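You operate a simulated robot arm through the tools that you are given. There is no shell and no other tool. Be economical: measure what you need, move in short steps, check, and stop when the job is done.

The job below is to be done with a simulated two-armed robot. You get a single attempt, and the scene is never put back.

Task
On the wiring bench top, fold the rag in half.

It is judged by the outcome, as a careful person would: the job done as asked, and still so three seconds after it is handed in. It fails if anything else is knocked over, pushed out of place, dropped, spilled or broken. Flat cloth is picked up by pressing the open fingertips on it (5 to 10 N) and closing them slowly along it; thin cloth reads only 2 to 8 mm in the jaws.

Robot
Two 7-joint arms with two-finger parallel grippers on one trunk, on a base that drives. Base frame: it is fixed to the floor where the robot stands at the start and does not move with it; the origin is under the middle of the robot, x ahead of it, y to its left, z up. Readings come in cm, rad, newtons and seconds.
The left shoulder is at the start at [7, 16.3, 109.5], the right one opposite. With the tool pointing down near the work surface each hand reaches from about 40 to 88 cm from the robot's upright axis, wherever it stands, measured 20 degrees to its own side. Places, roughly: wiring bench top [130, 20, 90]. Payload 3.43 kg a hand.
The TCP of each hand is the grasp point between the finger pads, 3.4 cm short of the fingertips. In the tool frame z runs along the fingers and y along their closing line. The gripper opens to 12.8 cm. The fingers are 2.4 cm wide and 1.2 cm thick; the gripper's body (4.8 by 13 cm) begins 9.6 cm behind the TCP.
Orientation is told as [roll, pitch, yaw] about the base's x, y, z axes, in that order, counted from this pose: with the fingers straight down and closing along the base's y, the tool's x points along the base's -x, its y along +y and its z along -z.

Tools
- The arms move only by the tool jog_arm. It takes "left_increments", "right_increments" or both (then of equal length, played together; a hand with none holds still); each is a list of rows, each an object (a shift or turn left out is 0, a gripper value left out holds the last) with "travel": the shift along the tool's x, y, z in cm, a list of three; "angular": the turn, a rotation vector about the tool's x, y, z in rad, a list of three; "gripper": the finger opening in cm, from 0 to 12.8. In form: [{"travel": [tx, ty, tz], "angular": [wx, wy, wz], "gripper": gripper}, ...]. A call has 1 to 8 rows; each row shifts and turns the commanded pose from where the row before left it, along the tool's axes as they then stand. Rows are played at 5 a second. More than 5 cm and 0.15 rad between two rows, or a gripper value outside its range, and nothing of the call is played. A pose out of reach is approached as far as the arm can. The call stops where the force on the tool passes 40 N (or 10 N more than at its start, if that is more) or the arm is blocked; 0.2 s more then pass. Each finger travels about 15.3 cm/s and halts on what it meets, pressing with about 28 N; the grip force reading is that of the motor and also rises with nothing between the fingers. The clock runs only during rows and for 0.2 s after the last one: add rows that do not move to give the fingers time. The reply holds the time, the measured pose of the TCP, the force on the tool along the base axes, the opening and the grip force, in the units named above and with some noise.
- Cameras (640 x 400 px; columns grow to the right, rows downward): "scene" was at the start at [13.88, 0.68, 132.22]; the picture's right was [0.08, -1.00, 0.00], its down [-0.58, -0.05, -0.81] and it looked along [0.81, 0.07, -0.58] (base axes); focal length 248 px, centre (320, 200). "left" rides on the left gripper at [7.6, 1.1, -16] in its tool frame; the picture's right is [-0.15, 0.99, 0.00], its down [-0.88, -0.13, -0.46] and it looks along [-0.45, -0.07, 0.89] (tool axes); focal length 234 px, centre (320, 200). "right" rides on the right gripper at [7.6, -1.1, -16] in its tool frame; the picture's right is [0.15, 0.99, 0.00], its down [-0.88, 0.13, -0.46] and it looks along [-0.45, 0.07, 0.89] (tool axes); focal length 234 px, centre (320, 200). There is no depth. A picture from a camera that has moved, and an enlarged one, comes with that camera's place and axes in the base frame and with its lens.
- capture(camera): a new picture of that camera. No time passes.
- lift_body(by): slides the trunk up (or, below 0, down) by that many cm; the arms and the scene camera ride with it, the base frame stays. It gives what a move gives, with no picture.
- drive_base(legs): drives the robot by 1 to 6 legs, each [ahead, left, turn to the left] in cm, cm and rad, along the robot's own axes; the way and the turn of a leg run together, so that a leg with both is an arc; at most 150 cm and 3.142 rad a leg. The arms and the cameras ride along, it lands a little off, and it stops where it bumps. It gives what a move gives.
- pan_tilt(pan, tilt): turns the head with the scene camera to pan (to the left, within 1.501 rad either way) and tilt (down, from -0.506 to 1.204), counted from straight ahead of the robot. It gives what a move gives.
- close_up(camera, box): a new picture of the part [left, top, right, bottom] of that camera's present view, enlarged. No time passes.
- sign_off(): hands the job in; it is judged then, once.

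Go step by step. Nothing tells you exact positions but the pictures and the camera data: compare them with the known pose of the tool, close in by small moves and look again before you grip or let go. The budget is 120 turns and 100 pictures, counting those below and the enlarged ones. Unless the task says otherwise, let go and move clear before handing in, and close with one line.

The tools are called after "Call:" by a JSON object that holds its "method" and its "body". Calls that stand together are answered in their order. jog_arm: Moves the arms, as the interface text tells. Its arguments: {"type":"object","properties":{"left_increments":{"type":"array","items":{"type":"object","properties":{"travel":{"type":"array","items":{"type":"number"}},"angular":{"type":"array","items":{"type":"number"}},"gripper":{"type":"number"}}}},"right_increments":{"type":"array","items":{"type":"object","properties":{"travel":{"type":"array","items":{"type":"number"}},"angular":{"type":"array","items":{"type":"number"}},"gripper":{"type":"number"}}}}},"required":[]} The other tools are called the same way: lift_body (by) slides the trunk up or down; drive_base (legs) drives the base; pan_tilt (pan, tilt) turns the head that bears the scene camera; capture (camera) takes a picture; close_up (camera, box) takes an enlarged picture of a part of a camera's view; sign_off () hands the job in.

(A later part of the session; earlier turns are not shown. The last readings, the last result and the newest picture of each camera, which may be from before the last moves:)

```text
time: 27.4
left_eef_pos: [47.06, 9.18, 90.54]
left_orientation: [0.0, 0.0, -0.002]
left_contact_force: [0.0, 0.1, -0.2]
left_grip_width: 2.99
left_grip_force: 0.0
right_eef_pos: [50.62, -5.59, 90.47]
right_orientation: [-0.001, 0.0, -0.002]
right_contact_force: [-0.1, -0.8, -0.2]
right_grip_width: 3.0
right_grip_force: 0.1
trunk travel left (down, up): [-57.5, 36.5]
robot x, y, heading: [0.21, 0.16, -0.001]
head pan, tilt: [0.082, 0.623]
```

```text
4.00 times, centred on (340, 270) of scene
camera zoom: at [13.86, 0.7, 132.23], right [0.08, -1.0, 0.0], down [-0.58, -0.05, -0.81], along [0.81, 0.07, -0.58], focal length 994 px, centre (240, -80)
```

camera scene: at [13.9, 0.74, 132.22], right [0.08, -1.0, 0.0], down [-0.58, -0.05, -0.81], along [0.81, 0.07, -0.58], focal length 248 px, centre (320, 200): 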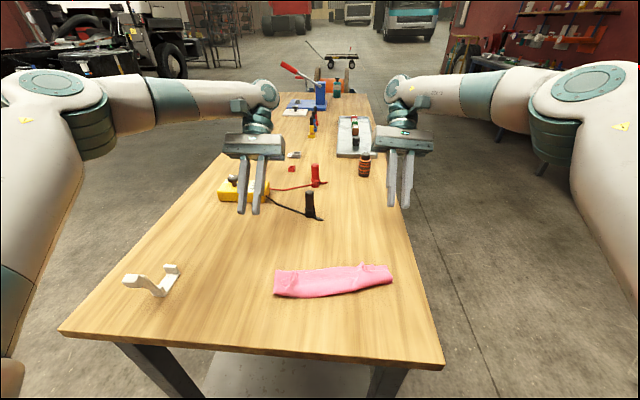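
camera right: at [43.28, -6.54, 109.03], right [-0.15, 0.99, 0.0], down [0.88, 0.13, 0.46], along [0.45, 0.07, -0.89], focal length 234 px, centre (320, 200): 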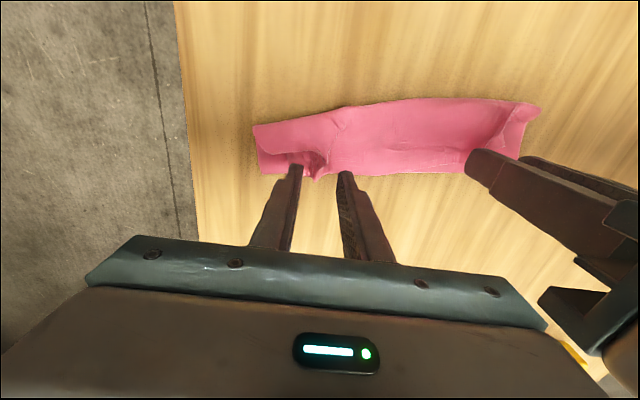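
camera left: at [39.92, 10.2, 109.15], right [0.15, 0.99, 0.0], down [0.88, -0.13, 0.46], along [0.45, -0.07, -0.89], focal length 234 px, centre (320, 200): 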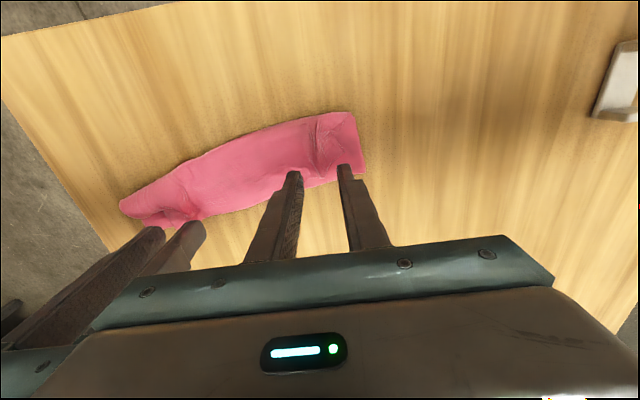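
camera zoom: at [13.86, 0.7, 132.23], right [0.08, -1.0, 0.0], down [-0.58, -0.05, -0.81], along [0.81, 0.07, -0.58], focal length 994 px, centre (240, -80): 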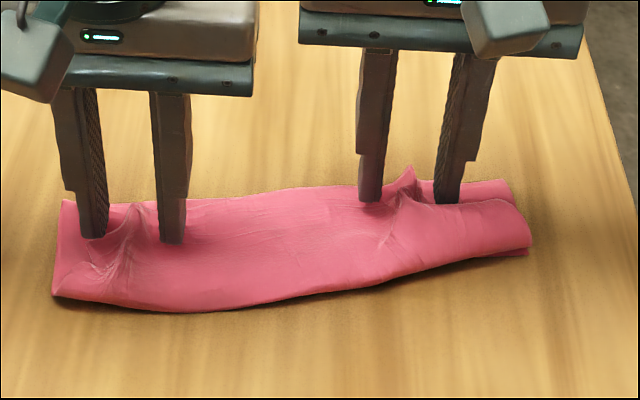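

Both ridges stand between the fingers. I'll close.

Call:
{"method": "jog_arm", "body": {"left_increments": [{"travel": [0, 0, 0.2], "gripper": 2.4}, {"gripper": 1.8}, {"gripper": 1.2}, {"gripper": 0.6}, {"gripper": 0}, {}, {}], "right_increments": [{"travel": [0, 0, 0.2], "gripper": 2.4}, {"gripper": 1.8}, {"gripper": 1.2}, {"gripper": 0.6}, {"gripper": 0}, {}, {}]}}

Call:
{"method": "close_up", "body": {"camera": "scene", "box": [260, 220, 420, 320]}}

```text
time: 29.0
left_eef_pos: [47.22, 9.17, 90.3]
left_orientation: [-0.002, 0.002, 0.0]
left_contact_force: [1.3, -7.2, 0.3]
left_grip_width: 0.27
left_grip_force: 28.1
right_eef_pos: [50.66, -5.53, 90.35]
right_orientation: [-0.001, 0.0, 0.002]
right_contact_force: [-1.1, 7.1, 0.1]
right_grip_width: 0.25
right_grip_force: 27.4
trunk travel left (down, up): [-57.5, 36.5]
robot x, y, heading: [0.38, -0.22, 0.006]
head pan, tilt: [0.082, 0.623]
```

```text
4.00 times, centred on (340, 270) of scene
camera zoom: at [13.88, 0.7, 132.22], right [0.08, -1.0, 0.0], down [-0.58, -0.05, -0.81], along [0.81, 0.07, -0.58], focal length 994 px, centre (240, -80)
```

zoom: 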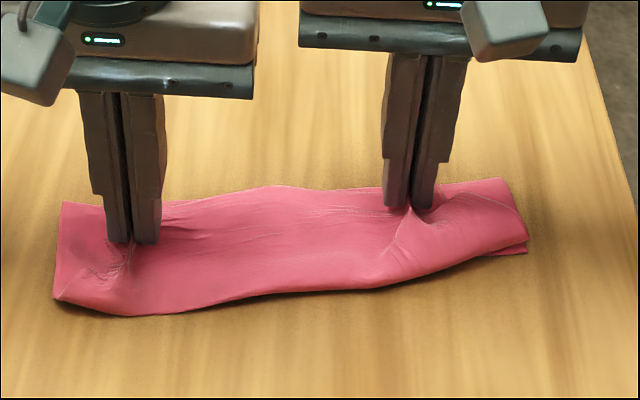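

Both ridges are held. I'll lift the flap up and slightly away to unroll it into a hanging curtain.

Call:
{"method": "jog_arm", "body": {"left_increments": [{"travel": [-0.3, 0, -1]}, {"travel": [-0.5, 0, -1.5]}, {"travel": [-0.7, 0, -1.5]}, {"travel": [-0.7, 0, -1.5]}, {"travel": [-0.7, 0, -1.5]}, {"travel": [-0.7, 0, -1.2]}, {"travel": [-0.5, 0, -0.8]}, {}], "right_increments": [{"travel": [-0.3, 0, -1]}, {"travel": [-0.5, 0, -1.5]}, {"travel": [-0.7, 0, -1.5]}, {"travel": [-0.7, 0, -1.5]}, {"travel": [-0.7, 0, -1.5]}, {"travel": [-0.7, 0, -1.2]}, {"travel": [-0.5, 0, -0.8]}, {}]}}

Call:
{"method": "close_up", "body": {"camera": "scene", "box": [240, 170, 440, 330]}}

Call:
{"method": "capture", "body": {"camera": "right"}}

```text
time: 30.8
left_eef_pos: [51.15, 9.23, 99.47]
left_orientation: [0.001, 0.0, -0.001]
left_contact_force: [1.1, -9.3, 0.3]
left_grip_width: 0.27
left_grip_force: 27.9
right_eef_pos: [54.72, -5.61, 99.41]
right_orientation: [0.001, 0.0, 0.0]
right_contact_force: [-1.4, 9.4, 0.5]
right_grip_width: 0.24
right_grip_force: 28.1
trunk travel left (down, up): [-57.5, 36.5]
robot x, y, heading: [-0.16, -0.4, -0.001]
head pan, tilt: [0.082, 0.623]
```

```text
2.50 times, centred on (340, 250) of scene
camera zoom: at [13.88, 0.69, 132.22], right [0.08, -1.0, 0.0], down [-0.58, -0.05, -0.81], along [0.81, 0.07, -0.58], focal length 621 px, centre (270, 75)
```

zoom: 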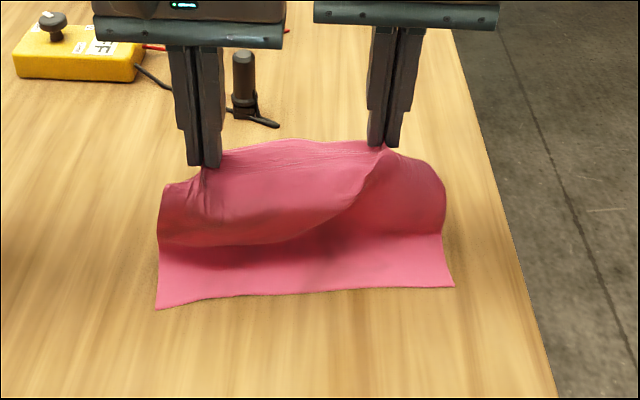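

```text
59 pictures are left
camera right: at [47.01, -6.64, 115.28], right [-0.15, 0.99, 0.0], down [0.88, 0.13, 0.46], along [0.45, 0.07, -0.89], focal length 234 px, centre (320, 200)
```

right: 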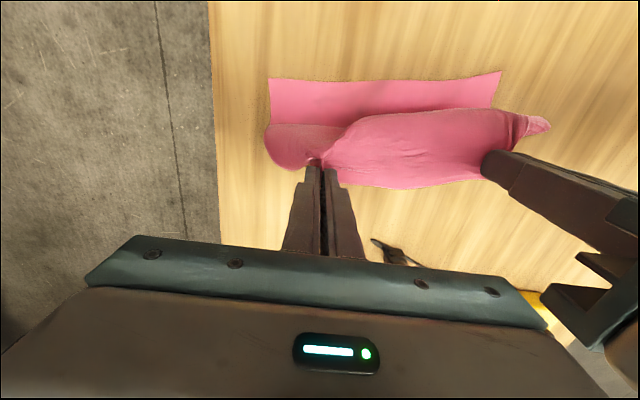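

It now hangs as a clean curtain. A proper negative pitch needs more room between robot and rag, so I'll lay the rag flat again, back the base up and regrasp nearer the corners.

Call:
{"method": "jog_arm", "body": {"left_increments": [{"travel": [-2, 0, 0.6]}, {"travel": [-2, 0, 1]}, {"travel": [-2, 0, 1.5]}, {"travel": [-2, 0, 2]}, {"travel": [-1.5, 0, 2]}, {"travel": [-1, 0, 1.6]}, {}], "right_increments": [{"travel": [-2, 0, 0.6]}, {"travel": [-2, 0, 1]}, {"travel": [-2, 0, 1.5]}, {"travel": [-2, 0, 2]}, {"travel": [-1.5, 0, 2]}, {"travel": [-1, 0, 1.6]}, {}]}}

Call:
{"method": "close_up", "body": {"camera": "scene", "box": [240, 150, 440, 310]}}

```text
time: 32.4
left_eef_pos: [61.72, 9.08, 90.48]
left_orientation: [-0.001, -0.003, -0.001]
left_contact_force: [0.6, -8.5, -0.3]
left_grip_width: 0.28
left_grip_force: 28.0
right_eef_pos: [65.1, -5.65, 90.61]
right_orientation: [0.0, 0.0, 0.001]
right_contact_force: [-1.8, 9.2, 0.5]
right_grip_width: 0.26
right_grip_force: 28.0
trunk travel left (down, up): [-57.5, 36.5]
robot x, y, heading: [-0.08, -0.06, 0.001]
head pan, tilt: [0.082, 0.623]
```

```text
2.50 times, centred on (340, 230) of scene
camera zoom: at [13.82, 0.69, 132.23], right [0.08, -1.0, 0.0], down [-0.58, -0.05, -0.81], along [0.81, 0.07, -0.58], focal length 621 px, centre (270, 125)
```

zoom: 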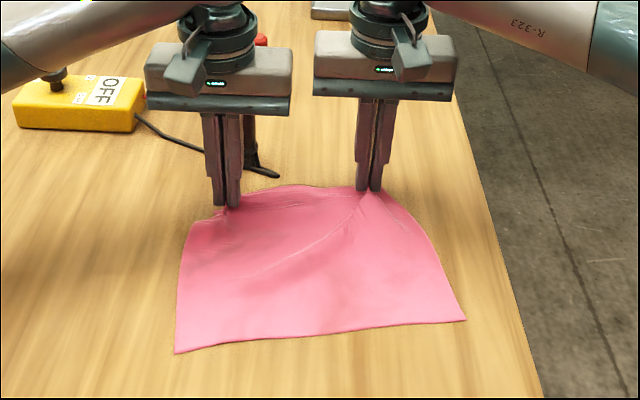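

The rag is flat again. I'll lower slightly, open to spread the ridges and raise the hands clear.

Call:
{"method": "jog_arm", "body": {"left_increments": [{"travel": [-0.6, 0, 0.4]}, {"travel": [0, 0, 0.3]}, {"gripper": 1.5}, {"gripper": 3}, {"gripper": 4}, {"travel": [0, 0, -3]}, {"travel": [0, 3, -4]}, {"travel": [0, 3, -4]}], "right_increments": [{"travel": [-0.6, 0, 0.4]}, {"travel": [0, 0, 0.3]}, {"gripper": 1.5}, {"gripper": 3}, {"gripper": 4}, {"travel": [0, 0, -3]}, {"travel": [0, -3, -4]}, {"travel": [0, -3, -4]}]}}

Call:
{"method": "close_up", "body": {"camera": "scene", "box": [240, 170, 440, 310]}}

```text
time: 34.2
left_eef_pos: [62.08, 15.23, 100.96]
left_orientation: [0.002, -0.001, 0.0]
left_contact_force: [-0.2, 0.3, 0.3]
left_grip_width: 3.99
left_grip_force: 0.2
right_eef_pos: [65.65, -11.54, 101.06]
right_orientation: [0.0, -0.001, 0.0]
right_contact_force: [-0.2, 0.4, 1.2]
right_grip_width: 4.0
right_grip_force: 0.1
trunk travel left (down, up): [-57.5, 36.5]
robot x, y, heading: [0.08, -0.1, -0.002]
head pan, tilt: [0.082, 0.623]
```

```text
2.86 times, centred on (340, 240) of scene
camera zoom: at [13.66, 0.7, 132.24], right [0.08, -1.0, 0.0], down [-0.58, -0.05, -0.81], along [0.81, 0.07, -0.58], focal length 710 px, centre (263, 86)
```

zoom: 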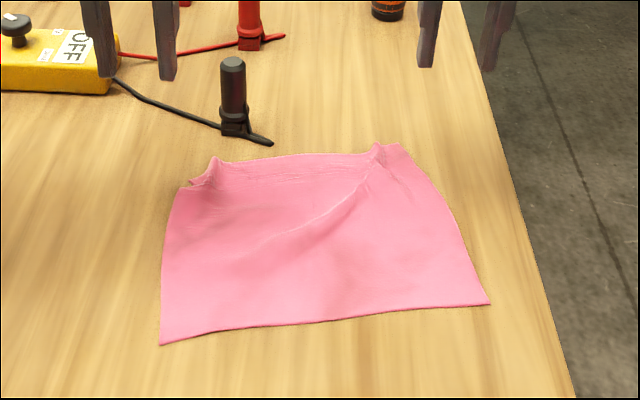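

The rag is flat but turned about 0.22 rad. I'll raise the hands, then back the base up, shift it right and turn it so the robot faces the rag squarely about 70 cm away.

Call:
{"method": "jog_arm", "body": {"left_increments": [{"travel": [0, 0, -4]}, {"travel": [0, 0, -2]}], "right_increments": [{"travel": [0, 0, -4]}, {"travel": [0, 0, -2]}]}}

Call:
{"method": "drive_base", "body": {"legs": [[-12, 0, 0], [0, -15.1, 0], [0, 0, 0.22]]}}

Call:
{"method": "capture", "body": {"camera": "scene"}}

Call:
{"method": "capture", "body": {"camera": "left"}}

Call:
{"method": "capture", "body": {"camera": "right"}}

```text
time: 34.8
left_eef_pos: [62.24, 15.17, 106.81]
left_orientation: [0.0, 0.001, -0.001]
left_contact_force: [0.6, 0.2, -0.8]
left_grip_width: 4.0
left_grip_force: 0.1
right_eef_pos: [65.93, -11.68, 106.97]
right_orientation: [0.0, 0.0, -0.003]
right_contact_force: [-0.2, -0.8, 0.3]
right_grip_width: 4.0
right_grip_force: 0.0
trunk travel left (down, up): [-57.5, 36.5]
robot x, y, heading: [-0.08, 0.23, -0.002]
head pan, tilt: [0.082, 0.623]
```

```text
time: 37.8
left_eef_pos: [45.42, 13.36, 106.76]
left_orientation: [0.0, 0.0, 0.219]
left_contact_force: [-0.1, 0.2, -0.2]
left_grip_width: 3.99
left_grip_force: 0.0
right_eef_pos: [54.8, -12.23, 106.96]
right_orientation: [-0.001, 0.001, 0.217]
right_contact_force: [0.2, 0.6, 0.6]
right_grip_width: 4.0
right_grip_force: 0.0
trunk travel left (down, up): [-57.5, 36.5]
robot x, y, heading: [-12.01, -14.95, 0.22]
head pan, tilt: [0.082, 0.623]
```

```text
56 pictures are left
camera scene: at [1.3, -11.47, 132.22], right [0.3, -0.95, 0.0], down [-0.56, -0.17, -0.81], along [0.77, 0.24, -0.58], focal length 248 px, centre (320, 200)
```

scene: 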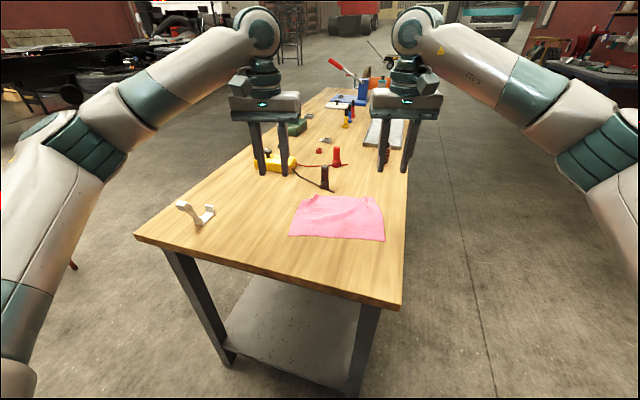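

```text
55 pictures are left
camera left: at [37.77, 12.57, 122.8], right [-0.07, 1.0, 0.0], down [0.89, 0.06, 0.46], along [0.46, 0.03, -0.89], focal length 234 px, centre (320, 200)
```

left: 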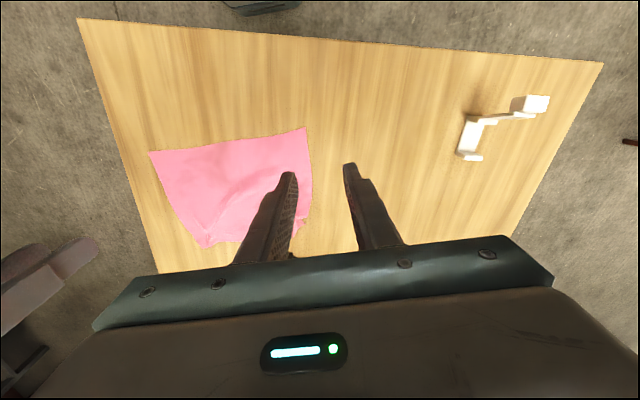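

```text
54 pictures are left
camera right: at [47.52, -14.77, 122.83], right [-0.36, 0.93, 0.0], down [0.83, 0.32, 0.46], along [0.43, 0.16, -0.89], focal length 234 px, centre (320, 200)
```

right: 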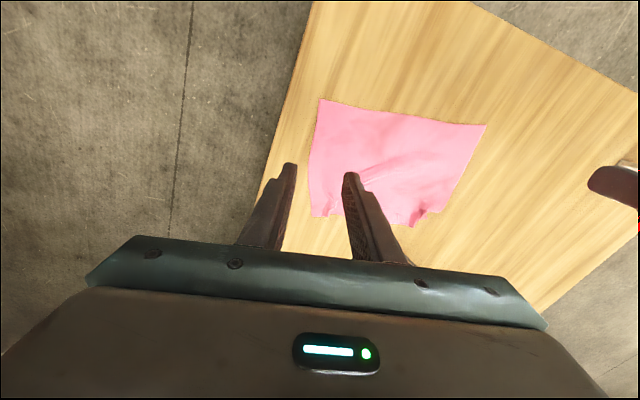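

Call:
{"method": "close_up", "body": {"camera": "scene", "box": [270, 160, 410, 250]}}

```text
4.44 times, centred on (340, 205) of scene
camera zoom: at [1.3, -11.47, 132.22], right [0.3, -0.95, 0.0], down [-0.56, -0.17, -0.81], along [0.77, 0.24, -0.58], focal length 1104 px, centre (231, 178)
```

zoom: 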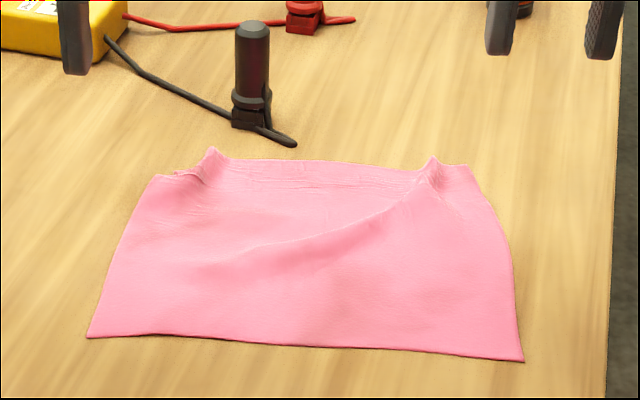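

In the robot's frame the rag is now square: near edge at f ≈ 61, far edge at f ≈ 80–81, with l running −12 to +12. I'll move both hands over the far edge at l ≈ ±9.

Call:
{"method": "jog_arm", "body": {"left_increments": [{"travel": [-4.28, -1.53, 0]}, {"travel": [-4.28, -1.53, 0]}, {"travel": [-4.27, -1.53, 0]}, {"travel": [-4.27, -1.51, 0]}, {"travel": [0, 0, 4.4]}, {"travel": [0, 0, 4.4]}, {"travel": [0, 0, 4.3]}, {}], "right_increments": [{"travel": [-3.63, 0.65, 0]}, {"travel": [-3.63, 0.65, 0]}, {"travel": [-3.63, 0.65, 0]}, {"travel": [-3.61, 0.65, 0]}, {"travel": [0, 0, 4.4]}, {"travel": [0, 0, 4.4]}, {"travel": [0, 0, 4.5]}, {}]}}

Call:
{"method": "close_up", "body": {"camera": "scene", "box": [270, 160, 410, 250]}}

Call:
{"method": "capture", "body": {"camera": "left"}}

Call:
{"method": "capture", "body": {"camera": "right"}}

```text
time: 39.6
left_eef_pos: [63.26, 11.09, 93.7]
left_orientation: [-0.001, -0.002, 0.219]
left_contact_force: [-0.2, 0.1, 0.6]
left_grip_width: 3.99
left_grip_force: 0.0
right_eef_pos: [67.2, -6.88, 93.51]
right_orientation: [-0.001, -0.001, 0.218]
right_contact_force: [-0.8, 1.2, -0.2]
right_grip_width: 3.99
right_grip_force: 0.1
right hand out of reach, approached as far as the arm can: row 4
trunk travel left (down, up): [-57.5, 36.5]
robot x, y, heading: [-12.22, -15.11, 0.221]
head pan, tilt: [0.082, 0.623]
```

```text
4.44 times, centred on (340, 205) of scene
camera zoom: at [1.22, -11.47, 132.23], right [0.3, -0.95, 0.0], down [-0.56, -0.17, -0.81], along [0.78, 0.24, -0.58], focal length 1104 px, centre (231, 178)
```

zoom: 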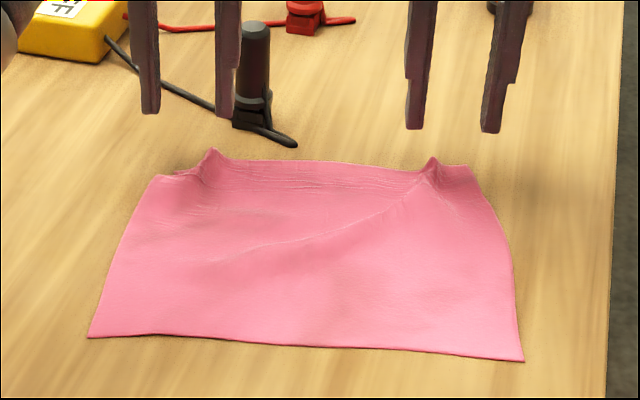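

```text
51 pictures are left
camera left: at [55.71, 10.45, 109.65], right [-0.07, 1.0, 0.0], down [0.89, 0.06, 0.46], along [0.46, 0.03, -0.89], focal length 234 px, centre (320, 200)
```

left: 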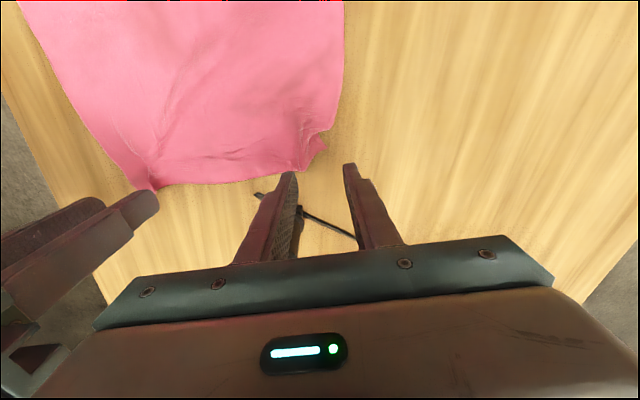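

```text
50 pictures are left
camera right: at [59.9, -9.56, 109.44], right [-0.36, 0.93, 0.0], down [0.83, 0.32, 0.46], along [0.43, 0.16, -0.89], focal length 234 px, centre (320, 200)
```

right: 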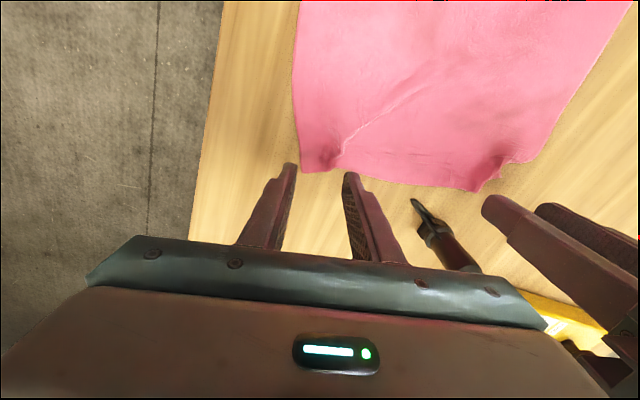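

Close: the left hand shifts to (78.2, 7.4) in the robot's frame and the right to (79.1, −8.9). Then both lower to contact.

Call:
{"method": "jog_arm", "body": {"left_increments": [{"travel": [0.9, -1.6, 0]}, {"travel": [0, 0, 2]}, {"travel": [0, 0, 1.5]}, {}], "right_increments": [{"travel": [0, 0.5, 0]}, {"travel": [0, 0, 2]}, {"travel": [0, 0, 1.4]}, {}]}}

Call:
{"method": "close_up", "body": {"camera": "scene", "box": [270, 160, 410, 250]}}

Call:
{"method": "capture", "body": {"camera": "left"}}

Call:
{"method": "capture", "body": {"camera": "right"}}

```text
time: 40.6
left_eef_pos: [62.89, 9.23, 90.12]
left_orientation: [-0.001, -0.001, 0.219]
left_contact_force: [0.4, 0.2, 0.3]
left_grip_width: 3.99
left_grip_force: 0.0
right_eef_pos: [67.14, -6.4, 90.23]
right_orientation: [-0.001, 0.0, 0.217]
right_contact_force: [0.6, -0.3, -0.1]
right_grip_width: 3.98
right_grip_force: 0.0
trunk travel left (down, up): [-57.5, 36.5]
robot x, y, heading: [-12.03, -15.47, 0.221]
head pan, tilt: [0.082, 0.623]
```

```text
4.44 times, centred on (340, 205) of scene
camera zoom: at [1.28, -11.5, 132.23], right [0.3, -0.95, 0.0], down [-0.56, -0.17, -0.81], along [0.78, 0.24, -0.58], focal length 1104 px, centre (231, 178)
```

zoom: 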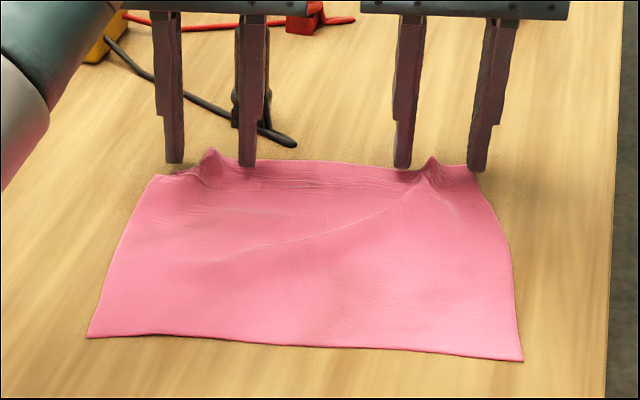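

```text
48 pictures are left
camera left: at [55.19, 8.56, 106.19], right [-0.07, 1.0, 0.0], down [0.89, 0.06, 0.46], along [0.46, 0.03, -0.89], focal length 234 px, centre (320, 200)
```

left: 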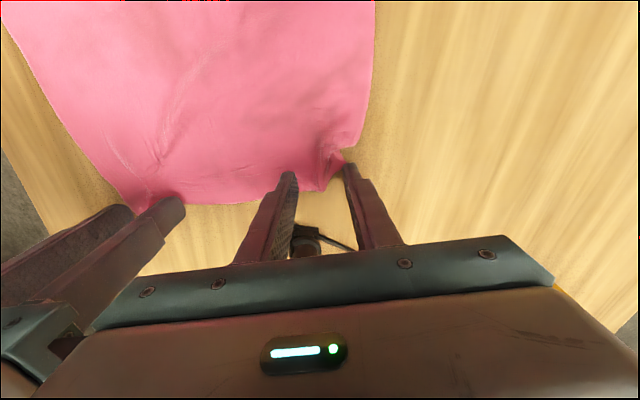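

```text
47 pictures are left
camera right: at [59.8, -9.06, 106.13], right [-0.36, 0.93, 0.0], down [0.83, 0.32, 0.46], along [0.43, 0.16, -0.89], focal length 234 px, centre (320, 200)
```

right: 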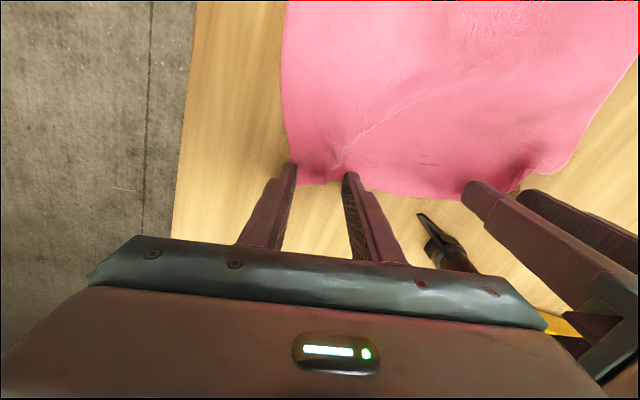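

Call:
{"method": "jog_arm", "body": {"left_increments": [{"travel": [1.2, 0, 0]}, {"travel": [0, 0, 0.3]}, {"travel": [0, 0, 0.2]}, {"travel": [0, 0, 0.15]}, {}], "right_increments": [{"travel": [0.8, 0, 0]}, {"travel": [0, 0, 0.3]}, {"travel": [0, 0, 0.25]}, {"travel": [0, 0, 0.15]}, {}]}}

Call:
{"method": "close_up", "body": {"camera": "scene", "box": [290, 170, 410, 230]}}

```text
time: 41.8
left_eef_pos: [61.61, 8.75, 89.63]
left_orientation: [0.0, 0.002, 0.218]
left_contact_force: [-0.2, 0.2, 0.8]
left_grip_width: 4.01
left_grip_force: 0.0
right_eef_pos: [66.28, -6.63, 89.54]
right_orientation: [0.001, -0.004, 0.219]
right_contact_force: [0.7, -0.3, 3.9]
right_grip_width: 4.0
right_grip_force: 0.0
trunk travel left (down, up): [-57.5, 36.5]
robot x, y, heading: [-12.18, -15.36, 0.219]
head pan, tilt: [0.082, 0.623]
```

```text
5.33 times, centred on (350, 200) of scene
camera zoom: at [1.27, -11.52, 132.23], right [0.3, -0.95, 0.0], down [-0.56, -0.17, -0.81], along [0.78, 0.24, -0.58], focal length 1325 px, centre (160, 200)
```

zoom: 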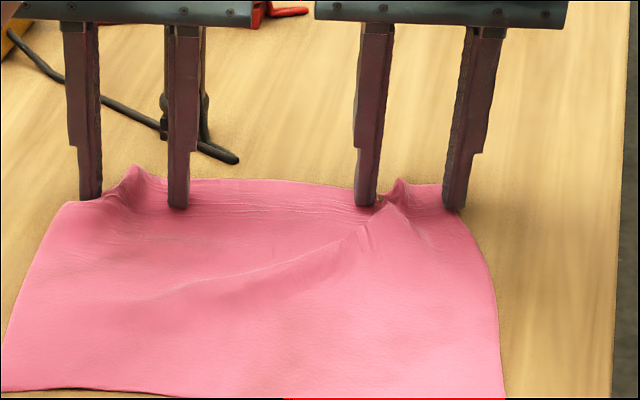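

The tips are on the cloth just inside the edge with the ridges between the fingers. I'll press lightly and close.

Call:
{"method": "jog_arm", "body": {"left_increments": [{"travel": [0, 0, 0.15], "gripper": 3.4}, {"gripper": 2.8}, {"gripper": 2.2}, {"gripper": 1.6}, {"gripper": 1}, {"gripper": 0.5}, {"gripper": 0}, {}], "right_increments": [{"travel": [0, 0, 0.05], "gripper": 3.4}, {"gripper": 2.8}, {"gripper": 2.2}, {"gripper": 1.6}, {"gripper": 1}, {"gripper": 0.5}, {"gripper": 0}, {}]}}

Call:
{"method": "close_up", "body": {"camera": "scene", "box": [270, 160, 410, 250]}}

```text
time: 43.6
left_eef_pos: [61.65, 8.84, 89.55]
left_orientation: [-0.001, -0.001, 0.217]
left_contact_force: [1.2, -5.8, 5.3]
left_grip_width: 0.27
left_grip_force: 28.1
right_eef_pos: [66.22, -6.61, 89.68]
right_orientation: [0.002, -0.001, 0.218]
right_contact_force: [-0.6, 3.7, 7.5]
right_grip_width: 0.22
right_grip_force: 27.6
trunk travel left (down, up): [-57.5, 36.5]
robot x, y, heading: [-11.99, -15.01, 0.221]
head pan, tilt: [0.082, 0.623]
```

```text
4.44 times, centred on (340, 205) of scene
camera zoom: at [1.15, -11.56, 132.25], right [0.3, -0.95, 0.0], down [-0.56, -0.17, -0.81], along [0.78, 0.24, -0.58], focal length 1104 px, centre (231, 178)
```

zoom: 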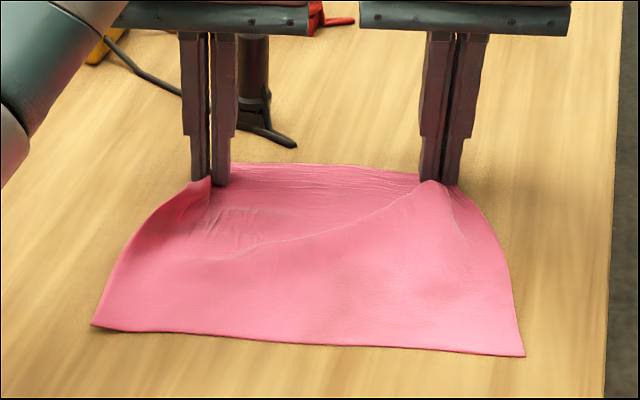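

Both hands hold cloth near the edge. I'll start the fold arc, this time with the fingers pitching forward as the edge lifts and comes over.

Call:
{"method": "jog_arm", "body": {"left_increments": [{"travel": [0.94, 0, -1.47], "angular": [0, -0.13, 0]}, {"travel": [0.94, 0, -1.56], "angular": [0, -0.13, 0]}, {"travel": [1.02, 0, -1.68], "angular": [0, -0.13, 0]}, {"travel": [1.15, 0, -1.66], "angular": [0, -0.13, 0]}, {"travel": [1.3, 0, -1.5], "angular": [0, -0.13, 0]}, {"travel": [1.57, 0, -1.46], "angular": [0, -0.13, 0]}, {}], "right_increments": [{"travel": [0.94, 0, -1.47], "angular": [0, -0.13, 0]}, {"travel": [0.94, 0, -1.56], "angular": [0, -0.13, 0]}, {"travel": [1.02, 0, -1.68], "angular": [0, -0.13, 0]}, {"travel": [1.15, 0, -1.66], "angular": [0, -0.13, 0]}, {"travel": [1.3, 0, -1.5], "angular": [0, -0.13, 0]}, {"travel": [1.57, 0, -1.46], "angular": [0, -0.13, 0]}, {}]}}

Call:
{"method": "close_up", "body": {"camera": "scene", "box": [250, 130, 430, 260]}}

Call:
{"method": "capture", "body": {"camera": "left"}}

Call:
{"method": "capture", "body": {"camera": "right"}}

```text
time: 45.2
left_eef_pos: [52.87, 6.92, 95.53]
left_orientation: [-0.002, -0.781, 0.217]
left_contact_force: [0.9, -1.7, 0.2]
left_grip_width: 0.24
left_grip_force: 27.6
right_eef_pos: [57.42, -8.69, 95.71]
right_orientation: [0.002, -0.782, 0.216]
right_contact_force: [-0.3, 0.9, 0.8]
right_grip_width: 0.22
right_grip_force: 28.4
trunk travel left (down, up): [-57.5, 36.5]
robot x, y, heading: [-11.98, -15.6, 0.227]
head pan, tilt: [0.082, 0.623]
```

```text
3.08 times, centred on (340, 195) of scene
camera zoom: at [1.39, -11.5, 132.21], right [0.3, -0.95, 0.0], down [-0.56, -0.17, -0.81], along [0.77, 0.24, -0.58], focal length 764 px, centre (258, 215)
```

zoom: 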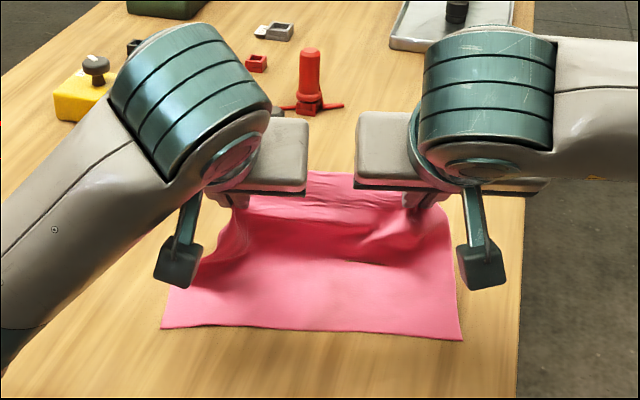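

```text
43 pictures are left
camera left: at [36.34, 4.36, 101.55], right [-0.11, 0.99, 0.1], down [0.33, -0.06, 0.94], along [0.94, 0.14, -0.31], focal length 234 px, centre (320, 200)
```

left: 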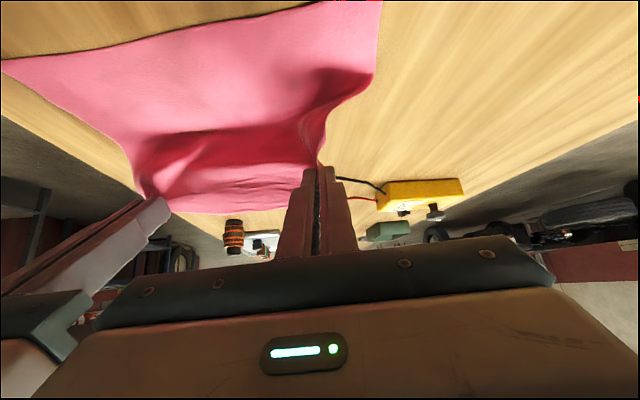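

```text
42 pictures are left
camera right: at [41.36, -13.27, 101.61], right [-0.32, 0.94, -0.1], down [0.27, 0.19, 0.94], along [0.91, 0.27, -0.31], focal length 234 px, centre (320, 200)
```

right: 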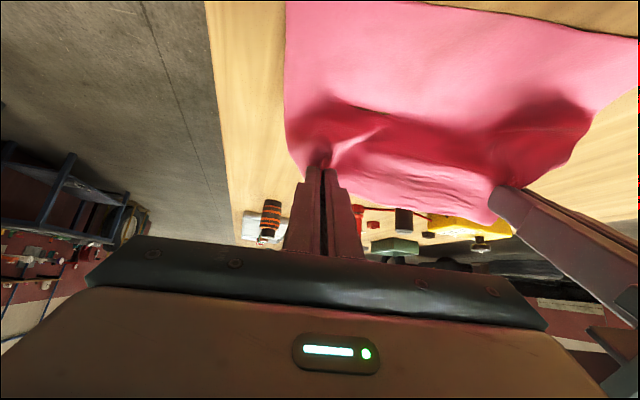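

The lift is clean and the bottom half hasn't moved. I'll continue the arc over and down towards the near edge.

Call:
{"method": "jog_arm", "body": {"left_increments": [{"travel": [2.0, 0, -1.24], "angular": [0, -0.13, 0]}, {"travel": [2.02, 0, -0.96]}, {"travel": [2.29, 0, -0.5]}, {"travel": [2.2, 0, -0.06]}, {"travel": [1.39, 0, 0.33]}, {}], "right_increments": [{"travel": [2.0, 0, -1.24], "angular": [0, -0.13, 0]}, {"travel": [2.02, 0, -0.96]}, {"travel": [2.6, 0, -0.89]}, {"travel": [2.51, 0, -0.46]}, {"travel": [1.39, 0, 0.33]}, {}]}}

Call:
{"method": "close_up", "body": {"camera": "scene", "box": [250, 130, 430, 280]}}

Call:
{"method": "capture", "body": {"camera": "left"}}

Call:
{"method": "capture", "body": {"camera": "right"}}

```text
time: 46.6
left_eef_pos: [44.74, 5.08, 89.65]
left_orientation: [0.0, -0.911, 0.218]
left_contact_force: [1.0, -1.6, 3.9]
left_grip_width: 0.29
left_grip_force: 27.9
right_eef_pos: [48.38, -10.8, 89.68]
right_orientation: [0.002, -0.911, 0.217]
right_contact_force: [0.2, 1.2, -0.7]
right_grip_width: 0.21
right_grip_force: 27.5
trunk travel left (down, up): [-57.5, 36.5]
robot x, y, heading: [-12.16, -15.14, 0.218]
head pan, tilt: [0.082, 0.623]
```

```text
2.67 times, centred on (340, 205) of scene
camera zoom: at [1.29, -11.52, 132.23], right [0.3, -0.95, 0.0], down [-0.56, -0.17, -0.81], along [0.78, 0.24, -0.58], focal length 662 px, centre (267, 187)
```

zoom: 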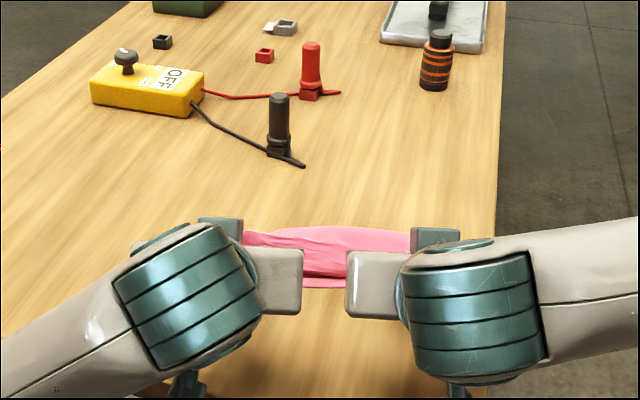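

```text
40 pictures are left
camera left: at [27.76, 2.42, 93.45], right [-0.13, 0.99, 0.12], down [0.2, -0.09, 0.98], along [0.97, 0.15, -0.19], focal length 234 px, centre (320, 200)
```

left: 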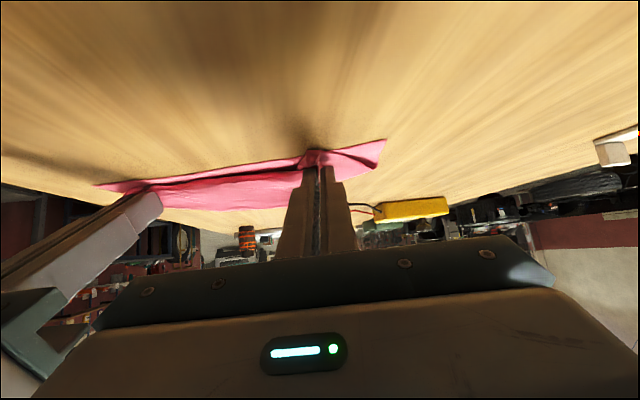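

```text
39 pictures are left
camera right: at [31.77, -15.39, 93.41], right [-0.3, 0.95, -0.12], down [0.15, 0.17, 0.98], along [0.94, 0.28, -0.19], focal length 234 px, centre (320, 200)
```

right: 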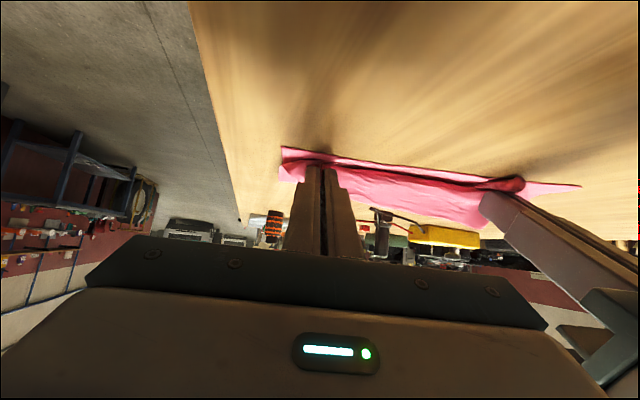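

The top layer is over: the fold crease is at f ≈ 71 and both tips are at f ≈ 62.5, near the bottom edge. I'll lower, tug slightly, release and withdraw along the fingers.

Call:
{"method": "jog_arm", "body": {"left_increments": [{"travel": [0.55, 0, -0.03]}, {"travel": [0.5, 0, -0.03]}, {}, {"gripper": 0.8}, {"gripper": 1.6}, {"travel": [0, 0, -1.5]}, {"travel": [0, 0, -3]}, {"travel": [-1, 0, -4]}], "right_increments": [{"travel": [0.55, 0, -0.03]}, {"travel": [0.5, 0, -0.03]}, {}, {"gripper": 0.8}, {"gripper": 1.6}, {"travel": [0, 0, -1.5]}, {"travel": [0, 0, -3]}, {"travel": [-1, 0, -4]}]}}

Call:
{"method": "capture", "body": {"camera": "left"}}

Call:
{"method": "capture", "body": {"camera": "scene"}}

```text
time: 48.4
left_eef_pos: [37.89, 3.65, 94.92]
left_orientation: [0.004, -0.91, 0.217]
left_contact_force: [-0.3, -0.3, 0.2]
left_grip_width: 1.59
left_grip_force: 0.2
right_eef_pos: [41.67, -12.24, 94.84]
right_orientation: [0.0, -0.911, 0.218]
right_contact_force: [0.2, -0.8, 1.4]
right_grip_width: 1.59
right_grip_force: 0.2
trunk travel left (down, up): [-57.5, 36.5]
robot x, y, heading: [-12.05, -15.18, 0.22]
head pan, tilt: [0.082, 0.623]
```

```text
38 pictures are left
camera left: at [20.94, 0.9, 98.63], right [-0.13, 0.98, 0.12], down [0.2, -0.09, 0.97], along [0.97, 0.15, -0.19], focal length 234 px, centre (320, 200)
```

left: 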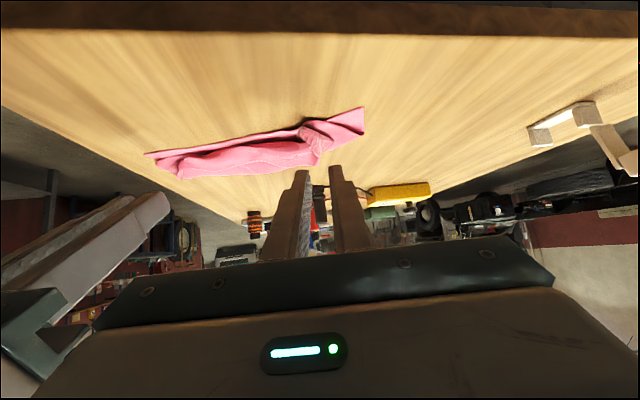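

```text
37 pictures are left
camera scene: at [1.14, -11.59, 132.21], right [0.3, -0.95, 0.0], down [-0.56, -0.17, -0.81], along [0.78, 0.24, -0.58], focal length 248 px, centre (320, 200)
```

scene: 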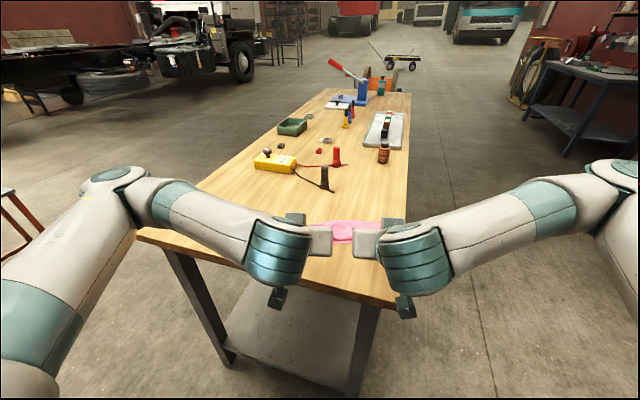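

I'll raise both hands and spread them apart to get a clear view.

Call:
{"method": "jog_arm", "body": {"left_increments": [{"travel": [-3.16, 0, -2.46]}, {"travel": [-3.16, 0, -2.46]}, {"travel": [-3.16, 0, -2.46]}, {"travel": [0, 4.5, 0]}, {"travel": [0, 4.5, 0]}, {"travel": [0, 4.5, 0]}], "right_increments": [{"travel": [-3.16, 0, -2.46]}, {"travel": [-3.16, 0, -2.46]}, {"travel": [-3.16, 0, -2.46]}, {"travel": [0, -4.5, 0]}, {"travel": [0, -4.5, 0]}, {"travel": [0, -4.5, 0]}]}}

Call:
{"method": "close_up", "body": {"camera": "scene", "box": [270, 180, 410, 270]}}

```text
time: 49.8
left_eef_pos: [36.02, 17.0, 107.35]
left_orientation: [-0.001, -0.91, 0.216]
left_contact_force: [-1.5, 0.1, 0.2]
left_grip_width: 1.59
left_grip_force: 0.0
left hand out of reach, approached as far as the arm can: row 5, 6
right_eef_pos: [45.53, -25.17, 107.28]
right_orientation: [-0.001, -0.912, 0.217]
right_contact_force: [-0.2, -0.2, 0.3]
right_grip_width: 1.62
right_grip_force: 0.0
right hand out of reach, approached as far as the arm can: row 5, 6
trunk travel left (down, up): [-57.5, 36.5]
robot x, y, heading: [-12.28, -15.0, 0.222]
head pan, tilt: [0.082, 0.623]
```

```text
4.44 times, centred on (340, 225) of scene
camera zoom: at [1.06, -11.57, 132.26], right [0.3, -0.95, 0.0], down [-0.56, -0.17, -0.81], along [0.78, 0.24, -0.58], focal length 1104 px, centre (231, 89)
```

zoom: 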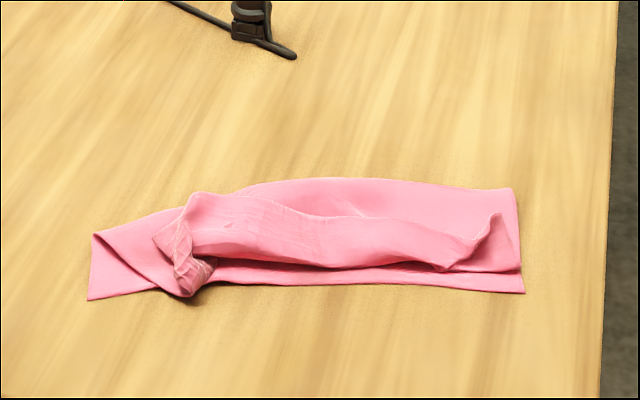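

Much better: the crease is right, but a 3–4 cm edge strip has flopped back on top and the left corner is bunched. I'll bring the hands upright and look at the strip closely so I can flip it towards the near edge.

Call:
{"method": "jog_arm", "body": {"left_increments": [{"angular": [0, 0.13, 0]}, {"angular": [0, 0.13, 0]}, {"angular": [0, 0.13, 0]}, {"angular": [0, 0.13, 0]}, {"angular": [0, 0.13, 0]}, {"angular": [0, 0.13, 0]}, {"angular": [0, 0.13, 0]}, {}], "right_increments": [{"angular": [0, 0.13, 0]}, {"angular": [0, 0.13, 0]}, {"angular": [0, 0.13, 0]}, {"angular": [0, 0.13, 0]}, {"angular": [0, 0.13, 0]}, {"angular": [0, 0.13, 0]}, {"angular": [0, 0.13, 0]}, {}]}}

Call:
{"method": "capture", "body": {"camera": "left"}}

Call:
{"method": "capture", "body": {"camera": "right"}}

```text
time: 51.6
left_eef_pos: [36.23, 16.8, 107.36]
left_orientation: [0.001, 0.0, 0.218]
left_contact_force: [-0.4, 0.7, -0.3]
left_grip_width: 1.61
left_grip_force: 0.1
right_eef_pos: [45.75, -24.88, 107.29]
right_orientation: [0.0, 0.0, 0.218]
right_contact_force: [0.5, 0.4, -1.2]
right_grip_width: 1.58
right_grip_force: 0.0
trunk travel left (down, up): [-57.5, 36.5]
robot x, y, heading: [-11.99, -15.21, 0.221]
head pan, tilt: [0.082, 0.623]
```

```text
35 pictures are left
camera left: at [28.63, 16.28, 123.29], right [-0.07, 1.0, 0.0], down [0.89, 0.06, 0.46], along [0.45, 0.03, -0.89], focal length 234 px, centre (320, 200)
```

left: 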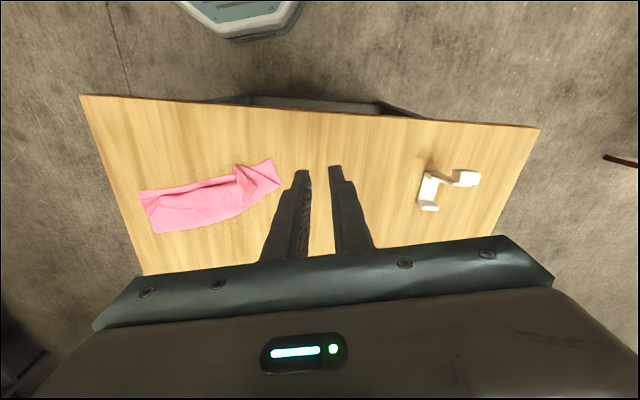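

```text
34 pictures are left
camera right: at [38.49, -27.56, 123.24], right [-0.36, 0.93, 0.0], down [0.83, 0.32, 0.46], along [0.42, 0.16, -0.89], focal length 234 px, centre (320, 200)
```

right: 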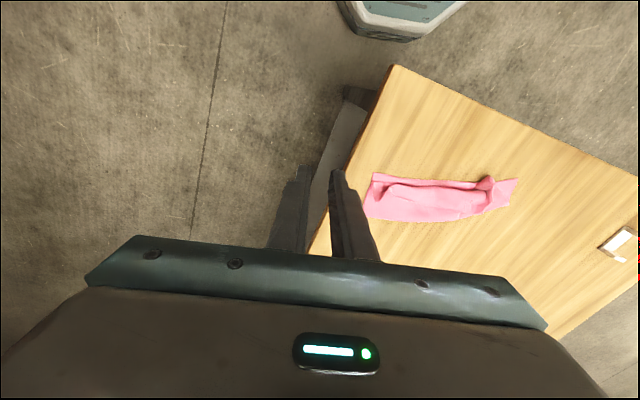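

Call:
{"method": "close_up", "body": {"camera": "left", "box": [130, 145, 290, 245]}}

Call:
{"method": "close_up", "body": {"camera": "right", "box": [355, 155, 525, 235]}}

```text
4.00 times, centred on (210, 195) of left
camera zoom: at [28.63, 16.28, 123.29], right [-0.07, 1.0, 0.0], down [0.89, 0.06, 0.46], along [0.45, 0.03, -0.89], focal length 937 px, centre (760, 220)
```

zoom: 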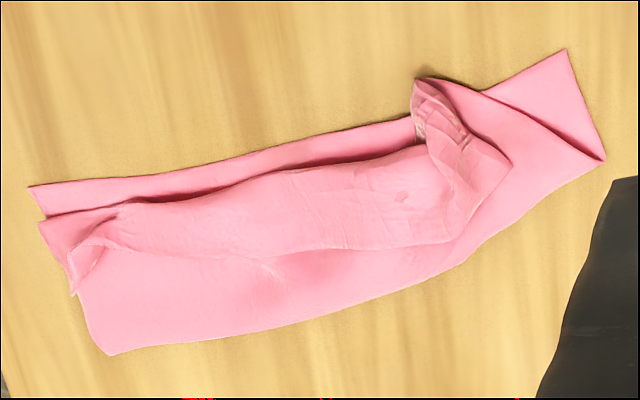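

```text
3.76 times, centred on (440, 195) of right
camera zoom: at [38.49, -27.56, 123.24], right [-0.36, 0.93, 0.0], down [0.83, 0.32, 0.46], along [0.42, 0.16, -0.89], focal length 882 px, centre (-132, 219)
```

zoom: 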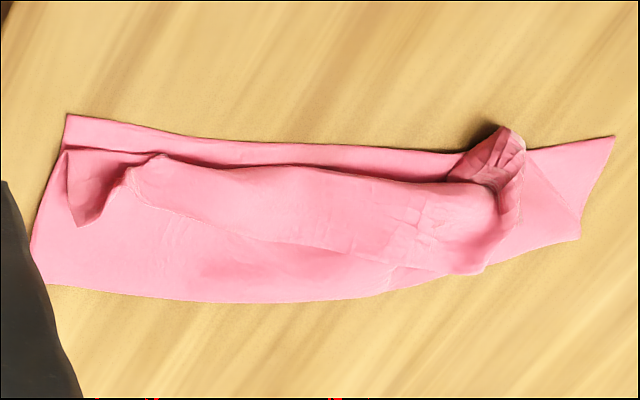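

The view is clear: the strip's edge lies at about (62.8, 6.6) on the left and (62.3, −10.6) on the right in the robot's frame. I'll move above both points with the fingers partly open.

Call:
{"method": "jog_arm", "body": {"left_increments": [{"travel": [-2.88, -4.0, 0], "gripper": 3}, {"travel": [-2.88, -4.0, 0]}, {"travel": [-2.88, -4.0, 0]}, {"travel": [0, -1.9, 3]}, {"travel": [0, 0, 4]}, {"travel": [0, 0, 4]}, {"travel": [0, 0, 3.3]}, {}], "right_increments": [{"travel": [-2.65, 3.5, 0], "gripper": 3}, {"travel": [-2.65, 3.5, 0]}, {"travel": [-2.64, 3.5, 0]}, {"travel": [0, 1.1, 3]}, {"travel": [0, 0, 4]}, {"travel": [0, 0, 4]}, {"travel": [0, 0, 3.3]}, {}]}}

Call:
{"method": "close_up", "body": {"camera": "scene", "box": [270, 180, 410, 270]}}

Call:
{"method": "close_up", "body": {"camera": "left", "box": [140, 80, 460, 280]}}

Call:
{"method": "close_up", "body": {"camera": "right", "box": [200, 80, 520, 280]}}

```text
time: 53.4
left_eef_pos: [47.71, 5.27, 93.07]
left_orientation: [0.0, -0.001, 0.218]
left_contact_force: [0.1, -0.3, 0.1]
left_grip_width: 2.98
left_grip_force: 0.1
right_eef_pos: [50.97, -11.81, 93.05]
right_orientation: [-0.001, -0.002, 0.218]
right_contact_force: [-0.2, 0.4, -0.7]
right_grip_width: 3.0
right_grip_force: 0.1
trunk travel left (down, up): [-57.5, 36.5]
robot x, y, heading: [-11.93, -15.35, 0.218]
head pan, tilt: [0.082, 0.623]
```

```text
4.44 times, centred on (340, 225) of scene
camera zoom: at [1.25, -11.52, 132.23], right [0.3, -0.95, 0.0], down [-0.56, -0.17, -0.81], along [0.78, 0.24, -0.58], focal length 1104 px, centre (231, 89)
```

zoom: 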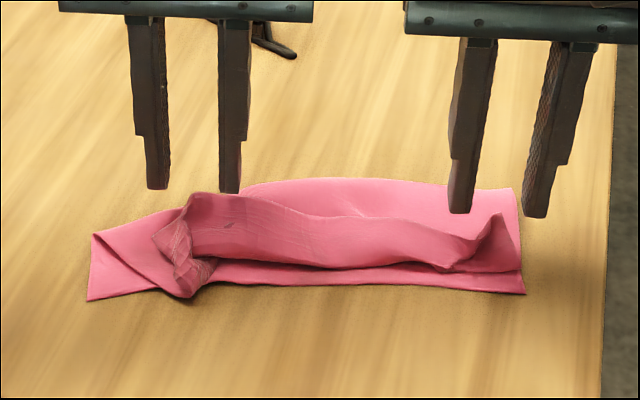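

```text
2.00 times, centred on (300, 180) of left
camera zoom: at [40.07, 4.6, 108.99], right [-0.07, 1.0, 0.0], down [0.89, 0.06, 0.46], along [0.46, 0.03, -0.89], focal length 468 px, centre (360, 240)
```

zoom: 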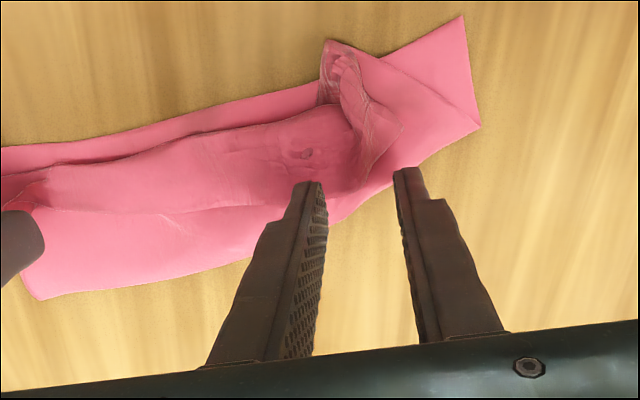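

```text
2.00 times, centred on (360, 180) of right
camera zoom: at [43.64, -14.49, 108.88], right [-0.36, 0.93, 0.0], down [0.83, 0.32, 0.46], along [0.43, 0.16, -0.89], focal length 468 px, centre (240, 240)
```

zoom: 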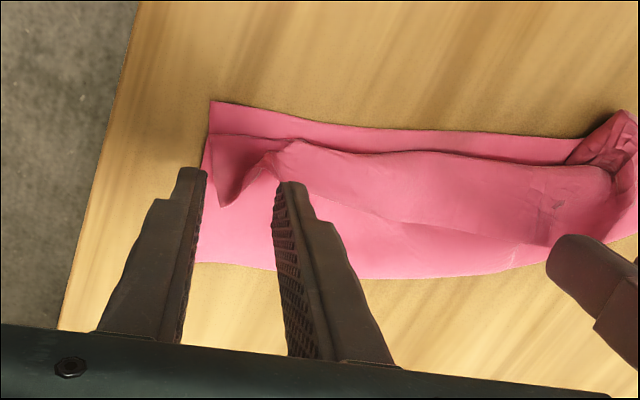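

The left hand moves back 0.9 cm and the right is aligned with its crest. I'll lower to just above the under-layer and close.

Call:
{"method": "jog_arm", "body": {"left_increments": [{"travel": [0.9, -0.1, 0]}, {"travel": [0, 0, 1.5]}, {"travel": [0, 0, 1.3]}, {"gripper": 2.2}, {"gripper": 1.4}, {"gripper": 0.7}, {"gripper": 0}, {}], "right_increments": [{}, {"travel": [0, 0, 1.5]}, {"travel": [0, 0, 1.3]}, {"gripper": 2.2}, {"gripper": 1.4}, {"gripper": 0.7}, {"gripper": 0}, {}]}}

Call:
{"method": "close_up", "body": {"camera": "scene", "box": [270, 180, 410, 270]}}

```text
time: 55.2
left_eef_pos: [46.91, 4.9, 90.24]
left_orientation: [0.001, -0.003, 0.217]
left_contact_force: [0.8, -8.5, 1.4]
left_grip_width: 0.22
left_grip_force: 27.6
right_eef_pos: [50.9, -11.81, 90.1]
right_orientation: [0.002, -0.001, 0.22]
right_contact_force: [-1.9, 9.2, 1.3]
right_grip_width: 0.28
right_grip_force: 28.0
trunk travel left (down, up): [-57.5, 36.5]
robot x, y, heading: [-11.84, -15.44, 0.218]
head pan, tilt: [0.082, 0.623]
```

```text
4.44 times, centred on (340, 225) of scene
camera zoom: at [1.3, -11.51, 132.23], right [0.3, -0.95, 0.0], down [-0.56, -0.17, -0.81], along [0.77, 0.24, -0.58], focal length 1104 px, centre (231, 89)
```

zoom: 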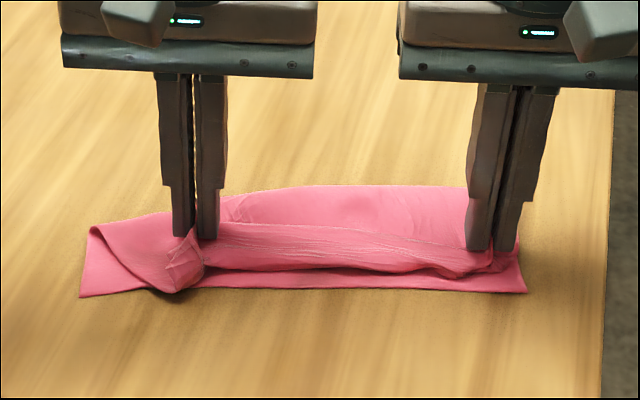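

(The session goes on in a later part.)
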